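You operate a simulated robot arm through the tools that you are given. There is no shell and no other tool. Be economical: measure what you need, move in short steps, check, and stop when the job is done.

Carry out the task below with a simulated robot arm. There is one attempt and no reset: what you move stays moved.

Task
Put things in order on the top of the empty pallets. At the end: the sweets jar (marked "Lot 27") from the top of the empty pallets stands where the silver tin (marked "Oil") stood; the teal pad from the top of the empty pallets is on the brown small box (marked "Lot 57"); the silver tin stands where the teal pad stood; the clear small pot (marked "29") from the top of the empty pallets is in the grey tub; whatever was shut is shut again. Leave all else as you found it, and nothing knocked over.
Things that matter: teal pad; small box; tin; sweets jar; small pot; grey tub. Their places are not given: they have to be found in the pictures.

The check looks at the end state, three seconds after you hand in, the way a careful person would. Anything else that was tipped, shoved, dropped, spilled or broken makes it a failure.

Robot
A 7-joint arm with a two-finger parallel gripper, fixed in place. Base frame: the origin is at the foot of the arm, x ahead of it, y to its left, z up; the work surface is at about z = 0. Readings come in mm, rad, newtons and seconds.
With the tool pointing down near the work surface it reaches from about 220 to 580 mm from the base axis. Its first joint turns from -1.152 to 1.152 rad. Payload 2.5 kg.
The TCP is the grasp point between the finger pads, 23 mm short of the fingertips. In the tool frame z runs along the fingers and y along their closing line. Largest opening 94 mm; finger width 38, thickness 10; the body of the gripper, 54 by 96 mm, starts 39 mm behind the TCP.
Orientation is that of the tool frame in the base frame, as a unit quaternion [w, x, y, z]. With the fingers straight down and closing along the base's y, the tool's x points along the base's -x, its y along +y and its z along -z.

Tools
- The arm moves only by the tool drive_tool. Its argument "targets" is a list of rows, each a list of 7 numbers: the turn, a rotation vector about the base's x, y, z in rad, then the shift along the base's x, y, z in mm, then the opening in per cent of the stroke, from 0 (shut) to 100 (fully open). In form: [[wx, wy, wz, x, y, z, jaw], ...]. A call has 1 to 20 rows; each row shifts and turns the commanded pose from where the row before left it. Rows are played at 5 a second. More than 50 mm and 0.15 rad between two rows, or a gripper value outside its range, and nothing of the call is played. Where a pose cannot be reached the arm comes as near as it can. A force on the tool above 40 N (or 10 N above the force at the start of the call, whichever is more), or a blocked arm, ends the call early, and 0.2 s more pass. The fingers move at their own pace (about 108 mm/s each) and stop on an object; they squeeze with about 26 N. The grip force told is the motor's: it shows also when the fingers shut on nothing. Time passes only in rows, and 0.2 s behind the last, so rows that do not move let the fingers close. The reply holds the time, the measured pose of the TCP, the force on the tool along the base axes, the opening and the grip force, in the units named above and with some noise.
- Cameras (640 x 400 px; columns grow to the right, rows downward): "scene" is fixed at [112, -413.8, 519]; the picture's right is [0.83, -0.56, 0.00], its down [-0.44, -0.66, -0.61] and it looks along [0.34, 0.51, -0.79] (base axes); focal length 214 px, centre (320, 200). "wrist" rides on the gripper at [-39, 0, -44] in the tool frame; the picture's right is [0.00, -1.00, 0.00], its down [0.97, 0.00, -0.24] and it looks along [0.24, 0.00, 0.97] (tool axes); focal length 218 px, centre (320, 200).
- get_image(camera): a new picture of that camera. It takes no simulated time.
- probe_pixels(camera, pixels): for up to 12 pixels [column, row] of the newest picture of that camera ("zoom" is the newest enlarged one), the place [x, y, z] in the base frame of the surface seen there, good to about 3 mm. It takes no simulated time.
- enlarge(camera, box): a new picture of the part [left, top, right, bottom] of that camera's present view, enlarged. It takes no simulated time.
- hand_in(): hands the job in; it is judged then, once.

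Work in short steps. Measure before you move; look again where a grasp or a placing could have gone wrong, and mend it. You have 80 turns and 38 pictures in all, those below and enlarged ones among them. Open the gripper and draw the arm clear of the work before you hand the job in, unless the task says otherwise; then end with one line.

The tools are called after ">>>" as name(argument=value, ...) on one line, values as JSON. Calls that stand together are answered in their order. drive_tool: Moves the arm, as the interface text tells. Its arguments: {"type":"object","properties":{"targets":{"type":"array","items":{"type":"array","items":{"type":"number"}}}},"required":["targets"]} The other tools are called the same way: get_image (camera) takes a picture; probe_pixels (camera, pixels) gives the place of the surface under pixels of a picture; enlarge (camera, box) takes an enlarged picture of a part of a camera's view; hand_in () hands the job in.

At the start:

```text
clock: 0.0
ee_pos: [338.3, -216.4, 334.5]
orientation: [0.001, 0.0, 1.0, 0.001]
force: [-1.0, -0.1, -0.9]
finger_gap: 93.9
grip_force: 0.0
```

scene: 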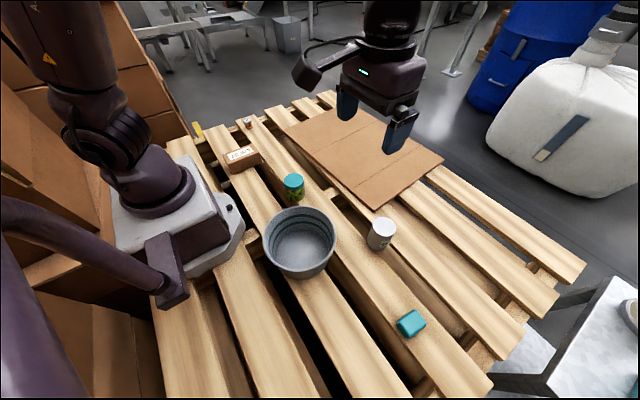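
wrist: 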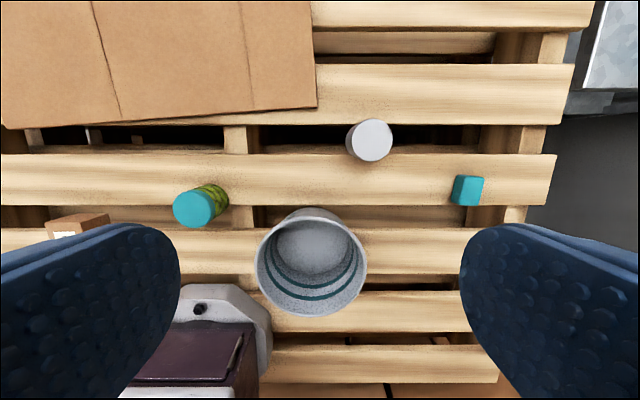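

The scene shows the tub (300,243), jar with teal lid (293,187), tin (381,234), teal pad (411,323), box (243,158) and a small thing at (247,122). I enlarge to identify them.

>>> enlarge(camera="scene", box=[200, 100, 360, 200])

>>> enlarge(camera="scene", box=[260, 170, 460, 350])

```text
4.00 times, centred on (280, 150) of scene
```

zoom: 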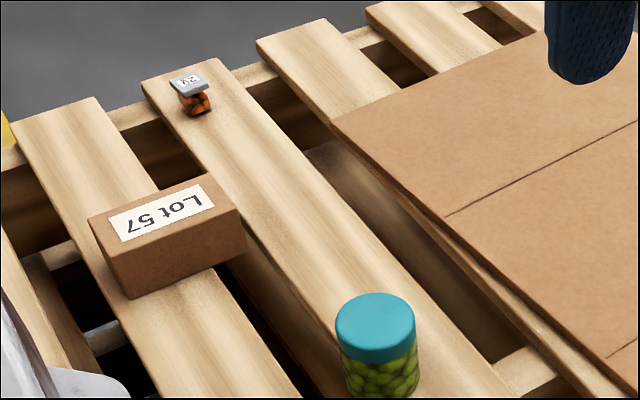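

```text
2.22 times, centred on (360, 260) of scene
```

zoom: 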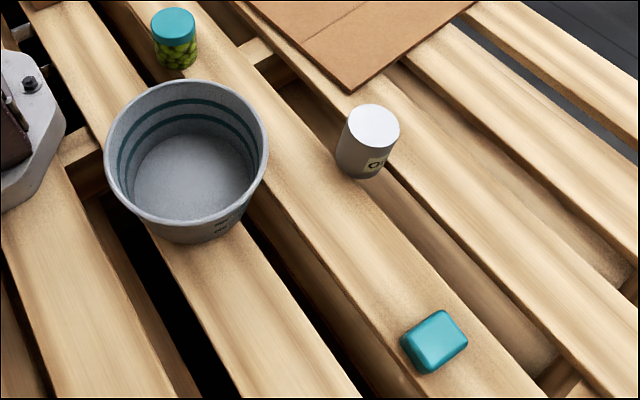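

The jar of green sweets, the small pot with orange contents and the rest are identified. I probe their surfaces.

>>> probe_pixels(camera="zoom", pixels=[[374, 110], [374, 140], [352, 126], [397, 126], [362, 176], [436, 318], [466, 336], [430, 370], [402, 346], [434, 340], [173, 22], [385, 210]])

>>> probe_pixels(camera="scene", pixels=[[293, 177], [293, 183], [285, 182], [302, 182], [300, 250], [270, 232], [334, 232], [302, 208], [247, 119], [247, 126], [244, 121], [251, 121]])

>>> enlarge(camera="wrist", box=[160, 100, 500, 312])

```text
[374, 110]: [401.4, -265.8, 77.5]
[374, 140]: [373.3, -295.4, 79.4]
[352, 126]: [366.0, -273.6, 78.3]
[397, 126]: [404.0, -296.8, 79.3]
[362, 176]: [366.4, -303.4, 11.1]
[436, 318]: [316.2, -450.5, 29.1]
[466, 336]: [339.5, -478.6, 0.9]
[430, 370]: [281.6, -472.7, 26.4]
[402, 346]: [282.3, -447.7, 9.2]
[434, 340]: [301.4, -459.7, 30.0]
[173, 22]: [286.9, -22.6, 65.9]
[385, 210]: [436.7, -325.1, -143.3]
```

```text
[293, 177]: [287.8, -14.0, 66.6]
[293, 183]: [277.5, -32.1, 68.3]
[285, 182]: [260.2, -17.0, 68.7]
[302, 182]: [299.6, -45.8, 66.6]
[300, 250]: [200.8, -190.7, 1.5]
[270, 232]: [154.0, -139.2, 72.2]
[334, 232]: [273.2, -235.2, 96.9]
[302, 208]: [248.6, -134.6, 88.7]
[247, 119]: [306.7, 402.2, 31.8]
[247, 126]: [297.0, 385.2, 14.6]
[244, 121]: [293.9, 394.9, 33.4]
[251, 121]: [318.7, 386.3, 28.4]
```

```text
1.88 times, centred on (330, 206) of wrist
```

zoom: 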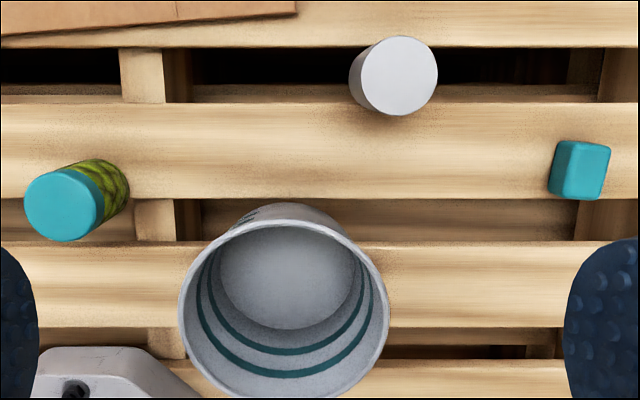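

Measured: tin about (385,-281), top z 78; pad about (300,-462), top z 30; jar (281,-28), top 67; tub about (215,-185), rim 97; pot about (306,394), top 32. I go above the pad for a closer look.

>>> drive_tool(targets=[[0, 0, 0, -6.4, -40.6, -22, 100], [0, 0, 0, -6.4, -40.6, -22, 100], [0, 0, 0, -6.4, -40.6, -22, 100], [0, 0, 0, -6.4, -40.6, -22, 100], [0, 0, 0, -6.4, -40.6, -22, 100], [0, 0, 0, -6.4, -40.6, -22, 100]])

>>> get_image(camera="wrist")

>>> probe_pixels(camera="scene", pixels=[[226, 153], [252, 145], [260, 153], [232, 164], [243, 155], [240, 168], [232, 173], [260, 160]])

```text
clock: 1.4
ee_pos: [298.8, -462.6, 202.2]
orientation: [0.0, 0.0, 1.0, 0.0]
force: [0.6, 0.0, 1.2]
finger_gap: 94.1
grip_force: 0.0
```

```text
32 pictures are left
```

wrist: 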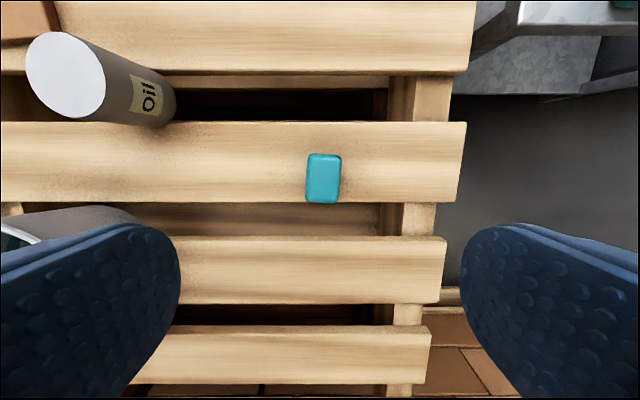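

```text
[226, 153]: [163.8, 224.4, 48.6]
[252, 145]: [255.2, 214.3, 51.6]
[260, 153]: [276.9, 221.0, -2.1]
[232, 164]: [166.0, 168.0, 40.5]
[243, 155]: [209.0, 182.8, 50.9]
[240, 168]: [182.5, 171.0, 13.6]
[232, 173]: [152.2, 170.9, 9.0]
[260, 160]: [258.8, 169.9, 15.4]
```

>>> probe_pixels(camera="wrist", pixels=[[312, 157], [338, 159], [335, 198], [309, 196], [324, 178], [324, 200], [345, 165], [300, 124], [300, 198], [160, 124], [160, 112], [160, 199]])

>>> enlarge(camera="wrist", box=[260, 140, 388, 220])

```text
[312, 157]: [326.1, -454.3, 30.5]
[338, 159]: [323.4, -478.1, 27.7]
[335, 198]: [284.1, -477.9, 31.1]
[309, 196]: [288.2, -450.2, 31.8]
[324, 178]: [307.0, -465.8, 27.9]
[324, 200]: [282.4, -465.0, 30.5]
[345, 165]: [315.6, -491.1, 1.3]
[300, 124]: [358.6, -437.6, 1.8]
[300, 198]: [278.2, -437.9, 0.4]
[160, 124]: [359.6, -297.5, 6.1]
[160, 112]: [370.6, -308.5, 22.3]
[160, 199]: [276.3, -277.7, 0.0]
```

```text
5.00 times, centred on (324, 180) of wrist
```

zoom: 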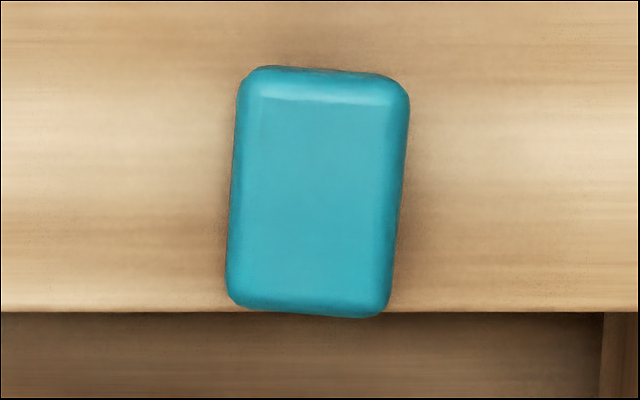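

The pad is centred near (305,-465), turned about -0.06 rad; its slat spans x 277 to 359. The tin seems near the edge of that slat, so I probe around it before going on.

>>> probe_pixels(camera="wrist", pixels=[[160, 126], [172, 116], [174, 100], [165, 80], [150, 76], [130, 125], [65, 75], [30, 75], [102, 75], [65, 36], [70, 114], [200, 72]])

>>> enlarge(camera="wrist", box=[0, 20, 256, 180])

```text
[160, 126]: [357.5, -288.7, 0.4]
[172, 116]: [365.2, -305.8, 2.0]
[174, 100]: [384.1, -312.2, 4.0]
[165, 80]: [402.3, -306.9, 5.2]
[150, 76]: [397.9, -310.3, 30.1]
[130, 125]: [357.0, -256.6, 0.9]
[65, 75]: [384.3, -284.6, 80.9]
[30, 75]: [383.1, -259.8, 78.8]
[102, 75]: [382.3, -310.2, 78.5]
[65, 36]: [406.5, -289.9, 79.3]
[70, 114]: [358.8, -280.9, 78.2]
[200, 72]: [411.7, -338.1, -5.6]
```

```text
2.50 times, centred on (128, 100) of wrist
```

zoom: 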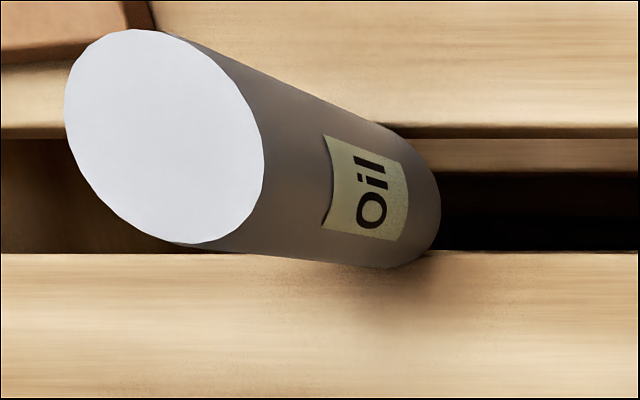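

The tin (centre about (383,-285), radius 27) bridges the gap between two slats, so later I'll test the gap before putting the jar there. Now I take the pad: turn -0.06, descend to z 27 and close.

>>> drive_tool(targets=[[0, 0, -0.06, 6, -2, -40, 100], [0, 0, 0, 0, 0, -45, 100], [0, 0, 0, 0, 0, -45, 100], [0, 0, 0, 0, 0, -30, 100], [0, 0, 0, 0, 0, -15, 100], [0, 0, 0, 0, 0, 0, 100], [0, 0, 0, 0, 0, 0, 40], [0, 0, 0, 0, 0, 0, 20], [0, 0, 0, 0, 0, 0, 20], [0, 0, 0, 0, 0, 0, 20]])

```text
clock: 3.6
ee_pos: [304.8, -461.9, 26.6]
orientation: [0.0, 0.031, 1.0, 0.0]
force: [0.1, -0.3, 0.6]
finger_gap: 34.1
grip_force: 26.2
```

Gap 34 mm with 26 N: the pad is held. I lift it and carry it at z about 205 towards the box.

>>> drive_tool(targets=[[0, 0, 0, 0, 0, 40, 20], [0, 0, 0, 0, 0, 45, 20], [0, 0, 0, 0, 0, 45, 20], [0, 0, 0, 0, 0, 48, 20], [0, 0, 0, 0, 47, 0, 20], [0, 0, 0, 0, 47, 0, 20], [0, 0, 0, 0, 47, 0, 20], [0, 0, 0, 0, 47, 0, 20], [0, 0, 0, 0, 47, 0, 20], [0, 0, 0, 0, 47, 0, 20], [0, 0, 0, 0, 47, 0, 20], [0, 0, 0, 0, 47, 0, 20], [0, 0, 0, 0, 47, 0, 20], [0, 0, 0, 0, 47, 0, 20], [0, 0, 0, 0, 47, 0, 20], [0, 0, 0, 0, 47, 0, 20], [0, 0, 0, 0, 47, 0, 20], [0, 0, 0, 0, 0, 0, 20]])

>>> get_image(camera="wrist")

```text
clock: 7.4
ee_pos: [307.5, 148.3, 207.2]
orientation: [0.001, 0.031, 1.0, 0.0]
force: [-0.8, -0.8, -0.4]
finger_gap: 33.7
grip_force: 26.1
```

```text
29 pictures are left
```

wrist: 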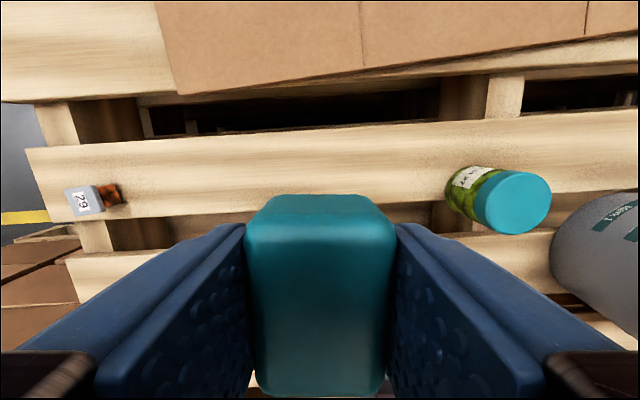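

The pot's "29" and the jar's label are visible. The pad is well held; I measure the box top exactly from an enlarged scene view.

>>> enlarge(camera="scene", box=[204, 130, 284, 180])

```text
8.00 times, centred on (244, 155) of scene
```

zoom: 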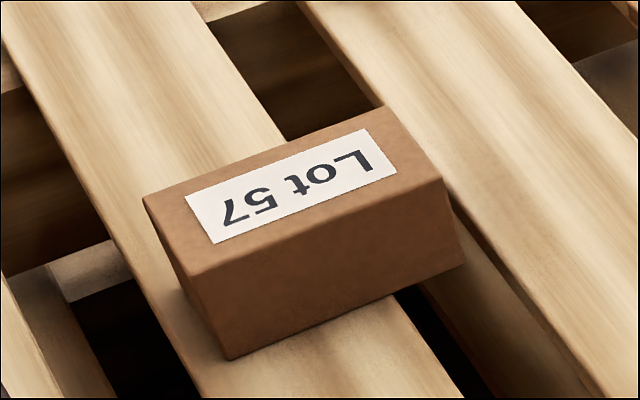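

>>> probe_pixels(camera="zoom", pixels=[[148, 199], [383, 110], [440, 178], [194, 272], [290, 188], [166, 236], [412, 146], [310, 224], [265, 152]])

```text
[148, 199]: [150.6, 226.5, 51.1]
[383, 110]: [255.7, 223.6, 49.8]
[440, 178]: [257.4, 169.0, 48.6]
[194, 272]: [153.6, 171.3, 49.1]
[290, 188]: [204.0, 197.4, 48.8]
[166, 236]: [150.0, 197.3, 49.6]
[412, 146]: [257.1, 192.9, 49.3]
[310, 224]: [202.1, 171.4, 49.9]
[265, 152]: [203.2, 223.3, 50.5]
```

Box top is x 152–257, y 170–225, z 50, centre (204,197). I move over it and lower to TCP z about 79.

>>> drive_tool(targets=[[0, 0, 0.06, -34.5, 16.3, 0, 20], [0, 0, 0, -34.5, 16.3, 0, 20], [0, 0, 0, -34.5, 16.3, 0, 20], [0, 0, 0, 0, 0, -40, 20], [0, 0, 0, 0, 0, -40, 20], [0, 0, 0, 0, 0, -30, 20], [0, 0, 0, 0, 0, -12, 20], [0, 0, 0, 0, 0, 0, 20]])

>>> enlarge(camera="scene", box=[164, 105, 324, 205])

```text
clock: 9.2
ee_pos: [202.2, 198.1, 81.9]
orientation: [0.0, 0.0, 1.0, 0.0]
force: [0.0, 1.0, -0.1]
finger_gap: 34.0
grip_force: 25.5
```

```text
4.00 times, centred on (244, 155) of scene
```

zoom: 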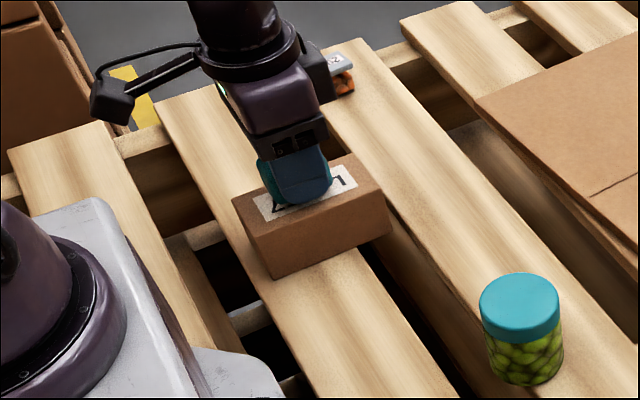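

Over the box centre, about 4 mm high. I lower a few mm until touching, then open and rise.

>>> drive_tool(targets=[[0, 0, 0, 0, 0, -2, 20], [0, 0, 0, 0, 0, -2, 20], [0, 0, 0, 0, 0, 0, 20], [0, 0, 0, 0, 0, 0, 45], [0, 0, 0, 0, 0, 0, 60], [0, 0, 0, 0, 0, 0, 60], [0, 0, 0, 0, 0, 25, 60], [0, 0, 0, 0, 0, 40, 60], [0, 0, 0, 0, 0, 40, 60]])

>>> enlarge(camera="scene", box=[164, 105, 324, 205])

```text
clock: 11.2
ee_pos: [204.9, 196.4, 182.8]
orientation: [0.0, 0.0, 1.0, 0.001]
force: [-0.2, 0.4, 0.1]
finger_gap: 56.7
grip_force: 0.0
```

```text
4.00 times, centred on (244, 155) of scene
```

zoom: 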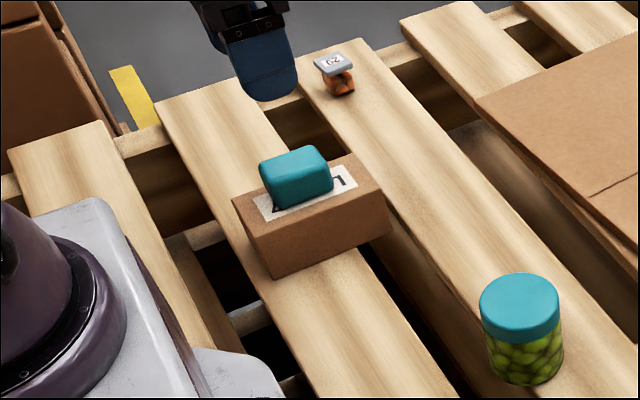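

The pad sits on the box. The pot is nearby, so I do it next: move above it and look.

>>> drive_tool(targets=[[0, 0, 0, 20, 38, 0, 60], [0, 0, 0, 20, 38, 0, 60], [0, 0, 0, 20, 38, 0, 60], [0, 0, 0, 20, 38, 0, 60], [0, 0, 0, 20, 38, 0, 60], [0, 0, 0, 0, 0, -30, 60], [0, 0, 0, 0, 0, 0, 60]])

>>> get_image(camera="wrist")

```text
clock: 12.8
ee_pos: [303.1, 387.2, 152.8]
orientation: [0.0, 0.001, 1.0, 0.0]
force: [-0.4, 0.1, 0.4]
finger_gap: 56.6
grip_force: 0.0
```

```text
25 pictures are left
```

wrist: 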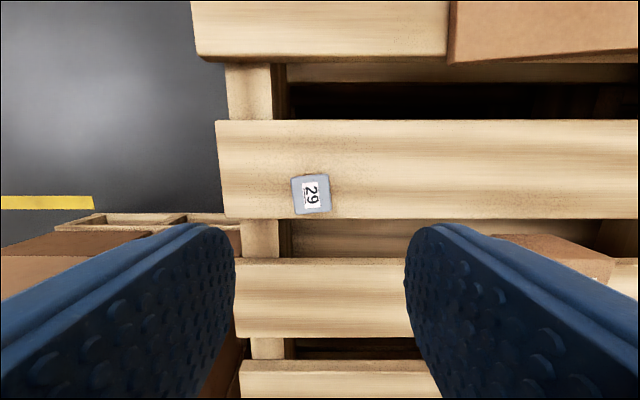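

>>> probe_pixels(camera="wrist", pixels=[[294, 179], [325, 177], [328, 209], [297, 212], [311, 195], [311, 181], [311, 208], [297, 195], [325, 194]])

>>> enlarge(camera="wrist", box=[270, 160, 366, 220])

```text
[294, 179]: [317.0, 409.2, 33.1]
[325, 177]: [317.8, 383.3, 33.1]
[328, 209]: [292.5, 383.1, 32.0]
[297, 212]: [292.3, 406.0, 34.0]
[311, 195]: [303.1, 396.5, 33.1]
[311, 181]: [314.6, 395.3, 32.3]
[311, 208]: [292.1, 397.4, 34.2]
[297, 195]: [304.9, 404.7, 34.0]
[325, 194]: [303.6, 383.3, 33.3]
```

```text
6.67 times, centred on (318, 190) of wrist
```

zoom: 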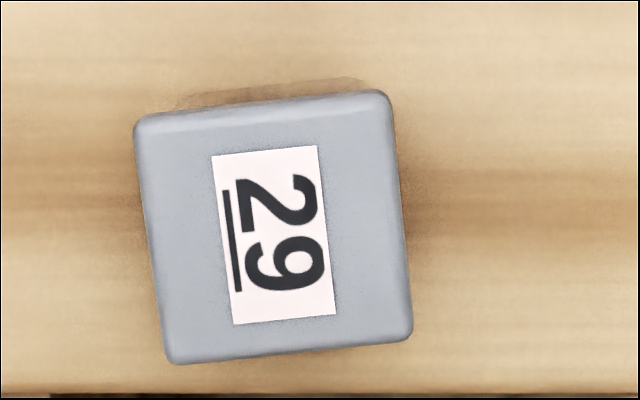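

Pot lid is about 27 mm square at (305,395), top z 33, turned about +0.12. I align and grip at TCP z 27.

>>> drive_tool(targets=[[0, 0, 0.12, 1.9, 7.5, -30, 60], [0, 0, 0, 0, 0, -40, 60], [0, 0, 0, 0, 0, -36, 60], [0, 0, 0, 0, 0, -20, 60], [0, 0, 0, 0, 0, 0, 60], [0, 0, 0, 0, 0, 0, 35], [0, 0, 0, 0, 0, 0, 15], [0, 0, 0, 0, 0, 0, 15], [0, 0, 0, 0, 0, 0, 15], [0, 0, 0, 0, 0, 15, 15], [0, 0, 0, 0, 0, 0, 15]])

>>> get_image(camera="wrist")

```text
clock: 15.2
ee_pos: [305.0, 395.5, 41.9]
orientation: [0.0, -0.06, 0.998, 0.0]
force: [0.7, -0.7, -0.1]
finger_gap: 29.0
grip_force: 25.6
```

```text
23 pictures are left
```

wrist: 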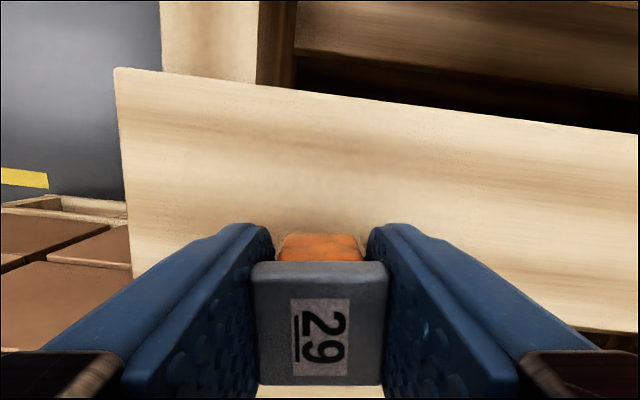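

The pot is held firmly (gap 29). I lift and carry it to near the tub at z about 210, then look.

>>> drive_tool(targets=[[0, 0, -0.12, 0, 0, 42, 15], [0, 0, 0, 0, 0, 42, 15], [0, 0, 0, 0, 0, 42, 15], [0, 0, 0, 0, 0, 42, 15], [0, 0, 0, 0, -46, 0, 15], [0, 0, 0, 0, -46, 0, 15], [0, 0, 0, 0, -46, 0, 15], [0, 0, 0, 0, -46, 0, 15], [0, 0, 0, 0, -46, 0, 15], [0, 0, 0, 0, -46, 0, 15], [0, 0, 0, 0, -46, 0, 15], [0, 0, 0, 0, -46, 0, 15], [0, 0, 0, 0, -46, 0, 15], [0, 0, 0, 0, -46, 0, 15], [0, 0, 0, 0, -46, 0, 15], [0, 0, 0, 0, -46, 0, 15], [0, 0, 0, 0, -36, 0, 15], [0, 0, 0, 0, 0, 0, 15]])

>>> enlarge(camera="scene", box=[240, 190, 368, 290])

```text
clock: 19.0
ee_pos: [304.3, -194.6, 210.3]
orientation: [0.0, 0.001, 1.0, 0.0]
force: [0.9, -0.2, -0.1]
finger_gap: 29.2
grip_force: 25.6
```

```text
4.00 times, centred on (304, 240) of scene
```

zoom: 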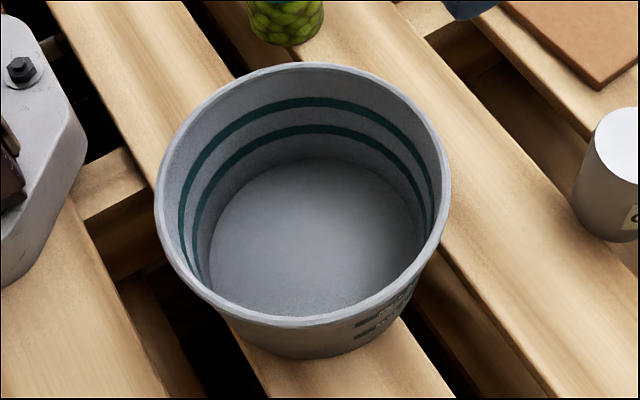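

>>> probe_pixels(camera="zoom", pixels=[[305, 65], [158, 190], [446, 190], [310, 322], [190, 115], [410, 110], [210, 292], [415, 275], [320, 240], [225, 230], [320, 162], [415, 230]])

```text
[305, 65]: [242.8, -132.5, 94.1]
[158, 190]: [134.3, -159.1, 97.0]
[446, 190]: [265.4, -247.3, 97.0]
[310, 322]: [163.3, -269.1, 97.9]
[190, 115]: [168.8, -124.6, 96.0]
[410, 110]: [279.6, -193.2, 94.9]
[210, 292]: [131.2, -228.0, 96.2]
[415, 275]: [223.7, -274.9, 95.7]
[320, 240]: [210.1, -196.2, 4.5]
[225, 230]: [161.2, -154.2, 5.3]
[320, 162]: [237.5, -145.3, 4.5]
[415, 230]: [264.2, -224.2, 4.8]
```

Tub: centre (201,-202), rim radius 79, rim z 97, floor z 5. Before going in I check the bracket that sticks out from the hand for clearance with the rim.

>>> get_image(camera="scene")

```text
21 pictures are left
```

scene: 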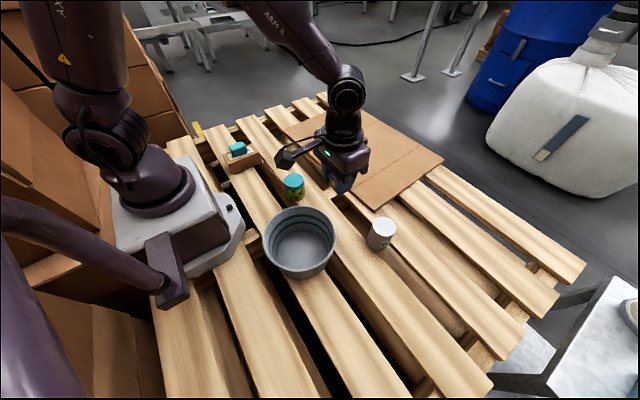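

>>> probe_pixels(camera="scene", pixels=[[288, 158], [284, 166], [294, 163], [305, 148], [320, 141], [345, 185], [328, 170], [360, 165]])

```text
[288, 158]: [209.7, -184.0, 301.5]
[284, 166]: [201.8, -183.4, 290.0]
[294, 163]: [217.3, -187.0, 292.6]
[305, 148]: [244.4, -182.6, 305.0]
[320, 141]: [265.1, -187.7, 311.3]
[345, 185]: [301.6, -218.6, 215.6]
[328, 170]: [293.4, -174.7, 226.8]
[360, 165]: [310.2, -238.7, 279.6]
```

The bracket is ≥75 mm above the TCP, so it stays above the rim. I move over the tub centre and lower the pot nearly to the floor.

>>> drive_tool(targets=[[0, 0, 0, -34, -2.5, 0, 15], [0, 0, 0, -34, -2.5, 0, 15], [0, 0, 0, -33, -2.5, 0, 15], [0, 0, 0, 0, 0, 0, 15], [0, 0, 0, 0, 0, -45, 15], [0, 0, 0, 0, 0, -40, 15], [0, 0, 0, 0, 0, -35, 15], [0, 0, 0, 0, 0, -25, 15], [0, 0, 0, 0, 0, -20, 15], [0, 0, 0, 0, 0, -8, 15], [0, 0, 0, 0, 0, 0, 15]])

>>> enlarge(camera="scene", box=[220, 170, 380, 290])

```text
clock: 21.4
ee_pos: [203.5, -198.5, 38.0]
orientation: [0.0, 0.0, 1.0, 0.0]
force: [-0.2, 0.5, -1.2]
finger_gap: 29.4
grip_force: 26.0
```

```text
3.33 times, centred on (300, 230) of scene
```

zoom: 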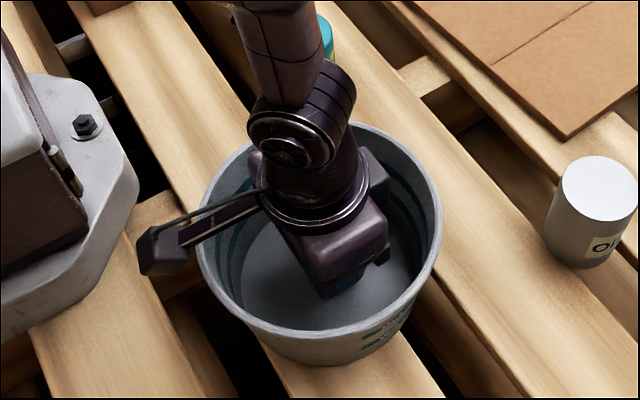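

All clear inside. Lower the last 4–5 mm, open, and rise.

>>> drive_tool(targets=[[0, 0, 0, 0, 0, -3, 15], [0, 0, 0, 0, 0, -2, 15], [0, 0, 0, 0, 0, 0, 15], [0, 0, 0, 0, 0, 0, 30], [0, 0, 0, 0, 0, 0, 45], [0, 0, 0, 0, 0, 0, 45], [0, 0, 0, 0, 0, 20, 45], [0, 0, 0, 0, 0, 40, 45], [0, 0, 0, 0, 0, 45, 45], [0, 0, 0, 0, 0, 45, 45], [0, 0, 0, 0, 0, 25, 60]])

>>> get_image(camera="wrist")

```text
clock: 23.8
ee_pos: [203.8, -199.5, 208.8]
orientation: [-0.001, 0.0, 1.0, 0.0]
force: [-1.2, 0.0, -0.2]
finger_gap: 56.4
grip_force: 0.1
```

```text
19 pictures are left
```

wrist: 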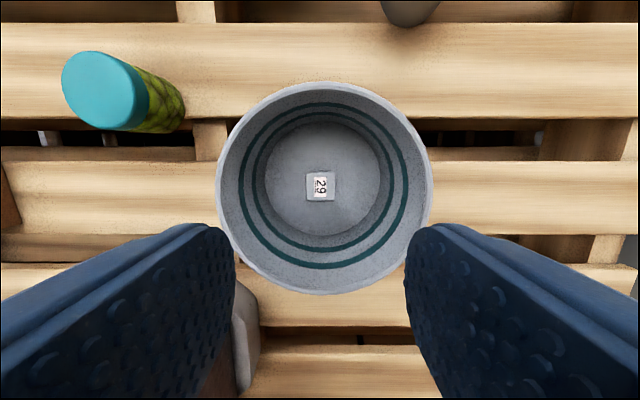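

The pot stands in the tub. Next the tin: move above (383,-285), fully open, and look.

>>> drive_tool(targets=[[0, 0, 0, 36, -17, 0, 100], [0, 0, 0, 36, -17, 0, 100], [0, 0, 0, 36, -17, 0, 100], [0, 0, 0, 36, -17, 0, 100], [0, 0, 0, 35.5, -17, 0, 100], [0, 0, 0, 0, 0, 0, 100]])

>>> get_image(camera="wrist")

```text
clock: 25.2
ee_pos: [384.7, -282.2, 206.8]
orientation: [0.0, -0.001, 1.0, 0.001]
force: [-0.6, -0.6, 0.2]
finger_gap: 94.1
grip_force: 0.0
```

```text
18 pictures are left
```

wrist: 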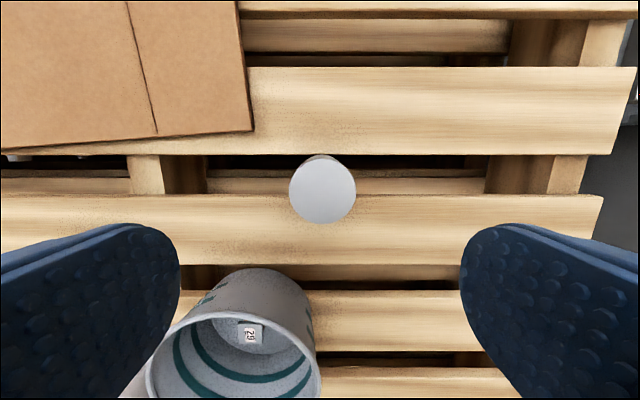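

>>> probe_pixels(camera="wrist", pixels=[[292, 189], [353, 189], [322, 161], [322, 219], [322, 190], [400, 153], [400, 197], [260, 153], [260, 197], [250, 184], [400, 160], [400, 180]])

```text
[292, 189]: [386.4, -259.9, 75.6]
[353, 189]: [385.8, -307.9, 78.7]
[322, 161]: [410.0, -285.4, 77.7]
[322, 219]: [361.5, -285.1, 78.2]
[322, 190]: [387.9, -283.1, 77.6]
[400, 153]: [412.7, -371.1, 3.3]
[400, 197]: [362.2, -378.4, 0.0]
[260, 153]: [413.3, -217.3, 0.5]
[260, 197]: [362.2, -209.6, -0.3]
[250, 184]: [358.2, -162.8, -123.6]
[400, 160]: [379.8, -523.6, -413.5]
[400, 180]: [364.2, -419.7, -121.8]
```

Tin centre (386,-284.5), diameter ~51, top 78; slat gap is x 362–412. I descend to TCP z 50 and grip.

>>> drive_tool(targets=[[0, 0, 0, 1.3, -2, -40, 100], [0, 0, 0, 0, 0, -40, 100], [0, 0, 0, 0, 0, -40, 100], [0, 0, 0, 0, 0, -25, 100], [0, 0, 0, 0, 0, -12, 100], [0, 0, 0, 0, 0, 0, 100], [0, 0, 0, 0, 0, 0, 70], [0, 0, 0, 0, 0, 0, 40], [0, 0, 0, 0, 0, 0, 40], [0, 0, 0, 0, 0, 0, 40]])

```text
clock: 27.4
ee_pos: [385.2, -286.8, 51.7]
orientation: [0.0, 0.0, 1.0, 0.0]
force: [0.6, -0.3, -0.9]
finger_gap: 55.5
grip_force: 25.9
```

Gripped, diameter 55 mm. I lift and carry it at z ~200 to (305,-463).

>>> drive_tool(targets=[[0, 0, 0, 0, 0, 15, 40], [0, 0, 0, 0, 0, 35, 40], [0, 0, 0, 0, 0, 40, 40], [0, 0, 0, -16, -35.4, 0, 40], [0, 0, 0, -16, -35.4, 0, 40], [0, 0, 0, -16, -35.4, 0, 40], [0, 0, 0, -16, -35.4, 0, 40], [0, 0, 0, -16, -35.4, 0, 40], [0, 0, 0, 0, 0, 0, 40], [0, 0, 0, 0, 0, 0, 40]])

>>> get_image(camera="scene")

```text
clock: 29.6
ee_pos: [304.6, -464.2, 140.3]
orientation: [0.0, 0.0, 1.0, 0.0]
force: [-0.3, 0.5, -2.6]
finger_gap: 55.4
grip_force: 25.6
```

```text
17 pictures are left
```

scene: 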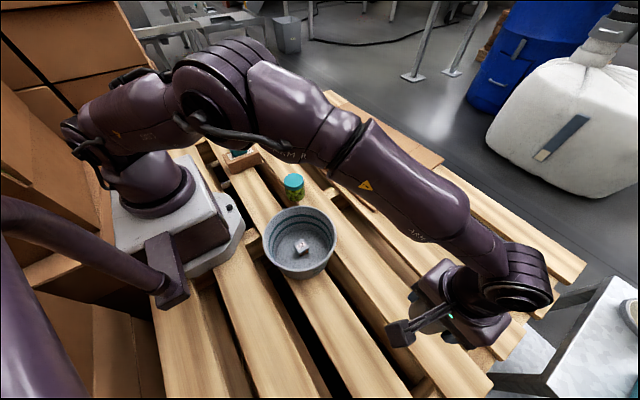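

The tin is held over the pad's old place. I lower it until TCP z about 52.

>>> drive_tool(targets=[[0, 0, 0, 0, 0, -40, 40], [0, 0, 0, 0, 0, -30, 40], [0, 0, 0, 0, 0, -14, 40], [0, 0, 0, 0, 0, -3, 40], [0, 0, 0, 0, 0, 0, 40]])

```text
clock: 30.8
ee_pos: [306.6, -463.4, 53.4]
orientation: [0.0, 0.0, 1.0, -0.001]
force: [0.0, -0.2, -2.1]
finger_gap: 55.4
grip_force: 25.7
```

>>> drive_tool(targets=[[0, 0, 0, 0, 0, -1.5, 40], [0, 0, 0, 0, 0, -1, 40], [0, 0, 0, 0, 0, 0, 40]])

```text
clock: 31.6
ee_pos: [304.3, -462.9, 51.6]
orientation: [0.001, 0.0, 1.0, 0.001]
force: [0.0, 1.2, 0.7]
finger_gap: 55.6
grip_force: 25.9
```

Weight has come off the tool: the tin rests. Open and rise.

>>> drive_tool(targets=[[0, 0, 0, 0, 0, 0, 70], [0, 0, 0, 0, 0, 0, 90], [0, 0, 0, 0, 0, 0, 90], [0, 0, 0, 0, 0, 30, 90], [0, 0, 0, 0, 0, 40, 90], [0, 0, 0, 0, 0, 45, 90], [0, 0, 0, 16, 35, 20, 90], [0, 0, 0, 16, 35, 0, 90], [0, 0, 0, 16, 35, 0, 90], [0, 0, 0, 16, 35, 0, 90], [0, 0, 0, 16, 36, 0, 90], [0, 0, 0, 0, 0, 0, 0]])

>>> get_image(camera="wrist")

>>> enlarge(camera="scene", box=[260, 200, 460, 350])

```text
clock: 34.2
ee_pos: [384.4, -286.5, 184.8]
orientation: [0.0, -0.001, 1.0, 0.0]
force: [-0.9, 0.4, 0.3]
finger_gap: 0.8
grip_force: 0.0
```

```text
16 pictures are left
```

wrist: 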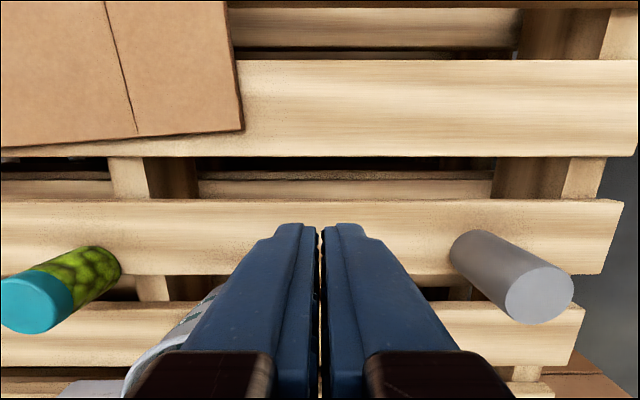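

```text
2.67 times, centred on (360, 275) of scene
```

zoom: 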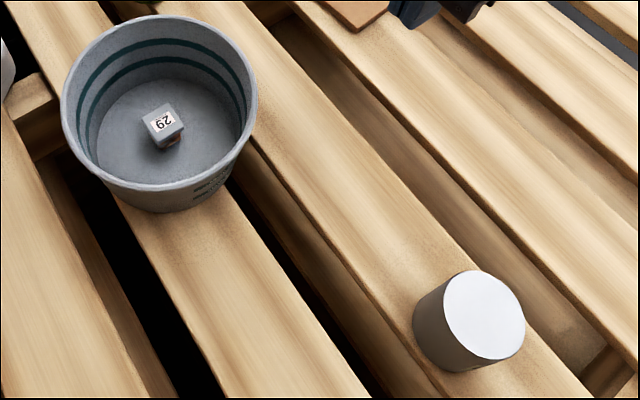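

The tin stands well. The gap (x 362–412) at the tin's old spot must carry the jar, so I test with shut fingers whether there is support at z 0.

>>> drive_tool(targets=[[0, 0, 0, 2.5, 0, -45, 0], [0, 0, 0, 0, 0, -45, 0], [0, 0, 0, 0, 0, -40, 0], [0, 0, 0, 0, 0, -23, 0], [0, 0, 0, 0, 0, -3, 0], [0, 0, 0, 0, 0, -2, 0], [0, 0, 0, 0, 0, -2, 0], [0, 0, 0, 0, 0, -2, 0], [0, 0, 0, 0, 0, -2, 0], [0, 0, 0, 0, 0, -2, 0], [0, 0, 0, 0, 0, -2, 0], [0, 0, 0, 0, 0, 0, 0]])

```text
clock: 36.5
ee_pos: [386.6, -287.1, 22.3]
orientation: [-0.002, 0.0, 1.0, 0.0]
force: [-1.6, 2.0, 4.2]
finger_gap: 0.0
grip_force: 25.9
stopped in row 11: the force on the tool passed its limit (the readings are from after the stop); the commanded pose is now the measured one
```

The fingers met firm support at z≈0 in mid-gap, so the jar can stand there. I rise and go above the jar, opening.

>>> drive_tool(targets=[[0, 0, 0, 0, 0, 40, 0], [0, 0, 0, 0, 0, 45, 0], [0, 0, 0, 0, 0, 45, 0], [0, 0, 0, 0, 0, 45, 50], [0, 0, 0, -17.5, 43, 0, 100], [0, 0, 0, -17.5, 43, 0, 100], [0, 0, 0, -17.5, 43, 0, 100], [0, 0, 0, -17.5, 43, 0, 100], [0, 0, 0, -17.5, 43, 0, 100], [0, 0, 0, -17.5, 43, 0, 100], [0, 0, 0, 0, 0, 0, 100]])

>>> get_image(camera="wrist")

```text
clock: 38.9
ee_pos: [282.6, -27.4, 198.2]
orientation: [-0.001, 0.001, 1.0, 0.002]
force: [-0.3, -0.2, 0.1]
finger_gap: 93.7
grip_force: 0.1
```

```text
14 pictures are left
```

wrist: 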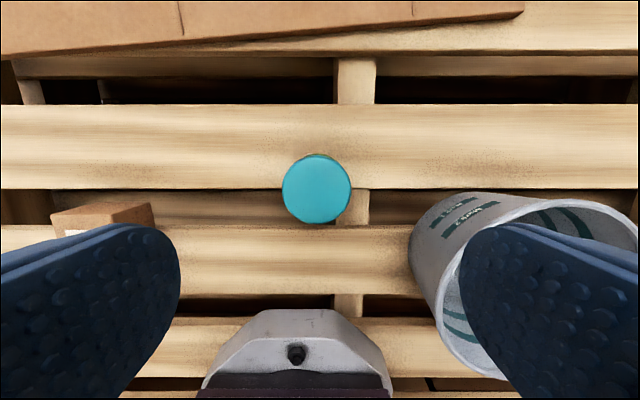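

>>> probe_pixels(camera="wrist", pixels=[[286, 188], [347, 188], [317, 158], [317, 219], [317, 188], [333, 162], [300, 214]])

```text
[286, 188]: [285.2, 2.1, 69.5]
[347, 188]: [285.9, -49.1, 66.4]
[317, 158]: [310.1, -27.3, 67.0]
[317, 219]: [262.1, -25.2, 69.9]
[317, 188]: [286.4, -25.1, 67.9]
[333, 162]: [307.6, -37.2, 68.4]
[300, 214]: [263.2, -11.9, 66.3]
```

Jar centre (286,-24.5), diameter ~54, top 68. I descend to TCP z 42 and grip.

>>> drive_tool(targets=[[0, 0, 0, 3.4, 2.9, -40, 100], [0, 0, 0, 0, 0, -45, 100], [0, 0, 0, 0, 0, -40, 100], [0, 0, 0, 0, 0, -20, 100], [0, 0, 0, 0, 0, -11, 100], [0, 0, 0, 0, 0, 0, 100], [0, 0, 0, 0, 0, 0, 70], [0, 0, 0, 0, 0, 0, 40], [0, 0, 0, 0, 0, 0, 40], [0, 0, 0, 0, 0, 0, 40]])

```text
clock: 41.1
ee_pos: [284.0, -25.6, 40.5]
orientation: [0.0, 0.0, 1.0, 0.0]
force: [0.0, -1.0, 0.5]
finger_gap: 57.4
grip_force: 26.1
```

Gripped (57 mm). I lift to z ~185 and carry to the tin's old place.

>>> drive_tool(targets=[[0, 0, 0, 0, 0, 15, 40], [0, 0, 0, 0, 0, 40, 40], [0, 0, 0, 0, 0, 45, 40], [0, 0, 0, 0, 0, 45, 40], [0, 0, 0, 16.7, -43.5, 0, 40], [0, 0, 0, 16.7, -43.5, 0, 40], [0, 0, 0, 16.7, -43.5, 0, 40], [0, 0, 0, 16.7, -43.5, 0, 40], [0, 0, 0, 16.7, -43.5, 0, 40], [0, 0, 0, 16.7, -43.5, 0, 40], [0, 0, 0, 0, 0, 0, 40], [0, 0, 0, 0, 0, 0, 40]])

>>> enlarge(camera="scene", box=[260, 120, 480, 270])

```text
clock: 43.7
ee_pos: [384.6, -287.0, 187.9]
orientation: [-0.001, 0.0, 1.0, 0.0]
force: [0.0, -0.3, -1.2]
finger_gap: 57.3
grip_force: 26.0
```

```text
2.67 times, centred on (370, 195) of scene
```

zoom: 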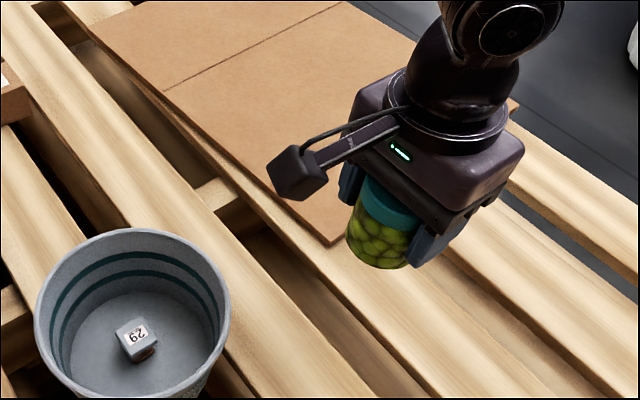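

The jar hangs upright. Lower to about z 44 and check.

>>> drive_tool(targets=[[0, 0, 0, 1, 1, -40, 40], [0, 0, 0, 0, 0, -45, 40], [0, 0, 0, 0, 0, -35, 40], [0, 0, 0, 0, 0, -18, 40], [0, 0, 0, 0, 0, -5, 40], [0, 0, 0, 0, 0, 0, 40]])

```text
clock: 45.1
ee_pos: [386.9, -285.4, 44.4]
orientation: [-0.002, 0.0, 1.0, 0.001]
force: [0.0, -0.5, -1.4]
finger_gap: 57.4
grip_force: 26.2
```

>>> drive_tool(targets=[[0, 0, 0, 0, 0, -1.5, 40], [0, 0, 0, 0, 0, -1, 40], [0, 0, 0, 0, 0, 0, 40]])

```text
clock: 45.9
ee_pos: [385.6, -284.5, 42.4]
orientation: [0.0, 0.0, 1.0, 0.001]
force: [-3.9, 2.8, 11.8]
finger_gap: 57.1
grip_force: 25.6
```

Contact made (12 N). Ease up slightly, open, and rise.

>>> drive_tool(targets=[[0, 0, 0, 0, 0, 0.7, 40], [0, 0, 0, 0, 0, 0, 70], [0, 0, 0, 0, 0, 0, 95], [0, 0, 0, 0, 0, 0, 95], [0, 0, 0, 0, 0, 30, 95], [0, 0, 0, 0, 0, 45, 95], [0, 0, 0, 0, 0, 45, 95], [0, 0, 0, 0, 0, 45, 95], [0, 0, 0, 0, 40, 20, 95], [0, 0, 0, 0, 45, 20, 95], [0, 0, 0, 0, 45, 20, 95], [0, 0, 0, 0, 45, 0, 95], [0, 0, 0, 0, 45, 0, 95], [0, 0, 0, 0, 0, 0, 95]])

>>> get_image(camera="scene")

>>> get_image(camera="wrist")

```text
clock: 48.9
ee_pos: [384.6, -67.2, 269.6]
orientation: [-0.001, 0.0, 1.0, 0.001]
force: [-0.1, -0.6, 0.5]
finger_gap: 89.1
grip_force: 0.0
```

```text
12 pictures are left
```

scene: 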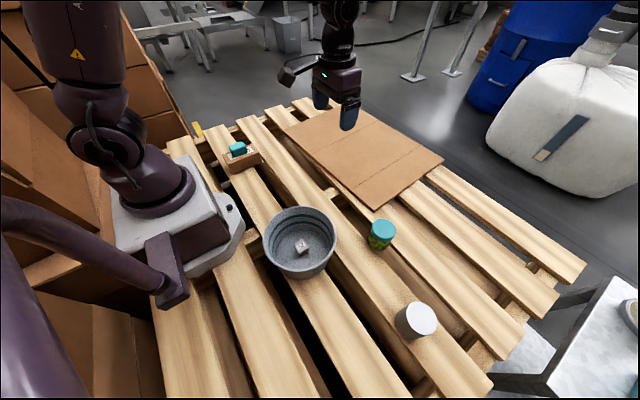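

```text
11 pictures are left
```

wrist: 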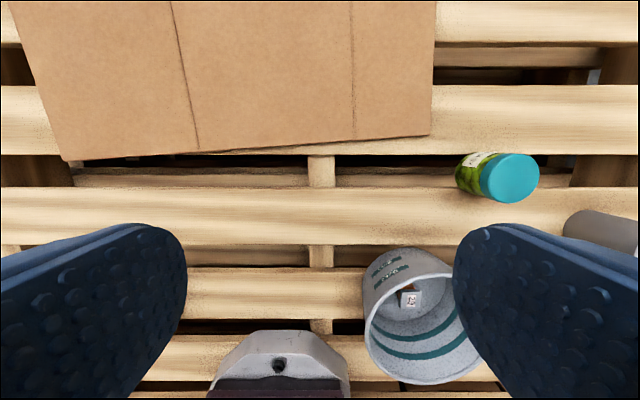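

Everything seems in place; I verify with probes that the jar and tin stand at the right height and place.

>>> probe_pixels(camera="scene", pixels=[[383, 228], [374, 228], [393, 228], [383, 222], [383, 234], [421, 319], [408, 314], [434, 326], [238, 147]])

>>> enlarge(camera="scene", box=[340, 200, 460, 350])

```text
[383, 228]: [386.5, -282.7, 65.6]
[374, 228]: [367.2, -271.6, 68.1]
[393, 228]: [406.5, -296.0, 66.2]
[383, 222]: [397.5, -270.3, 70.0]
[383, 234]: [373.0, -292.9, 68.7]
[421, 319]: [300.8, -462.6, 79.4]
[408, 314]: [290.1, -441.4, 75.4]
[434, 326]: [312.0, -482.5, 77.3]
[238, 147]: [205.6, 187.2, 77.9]
```

```text
2.67 times, centred on (400, 275) of scene
```

zoom: 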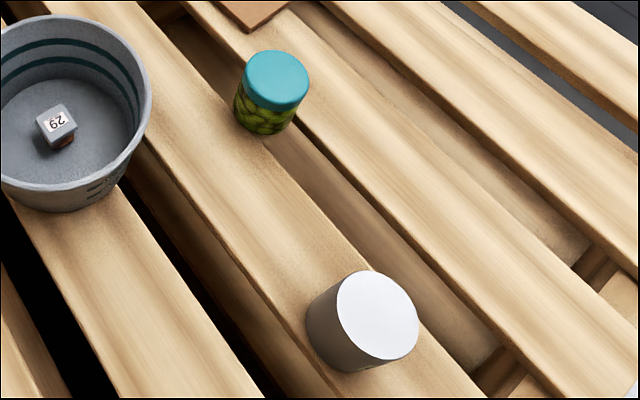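

The jar (386,-283, top 68), tin (303,-462, top 78), pad on the box and pot in the tub all check out, and the arm is clear with the gripper open. I hand in.

>>> hand_in()

```text
The job is handed in.
```

The job is handed in: the sweets jar stands where the tin was, the tin stands where the teal pad was, the pad is on the small box and the small pot is in the grey tub; my last pictures and probes showed nothing else moved or knocked over.
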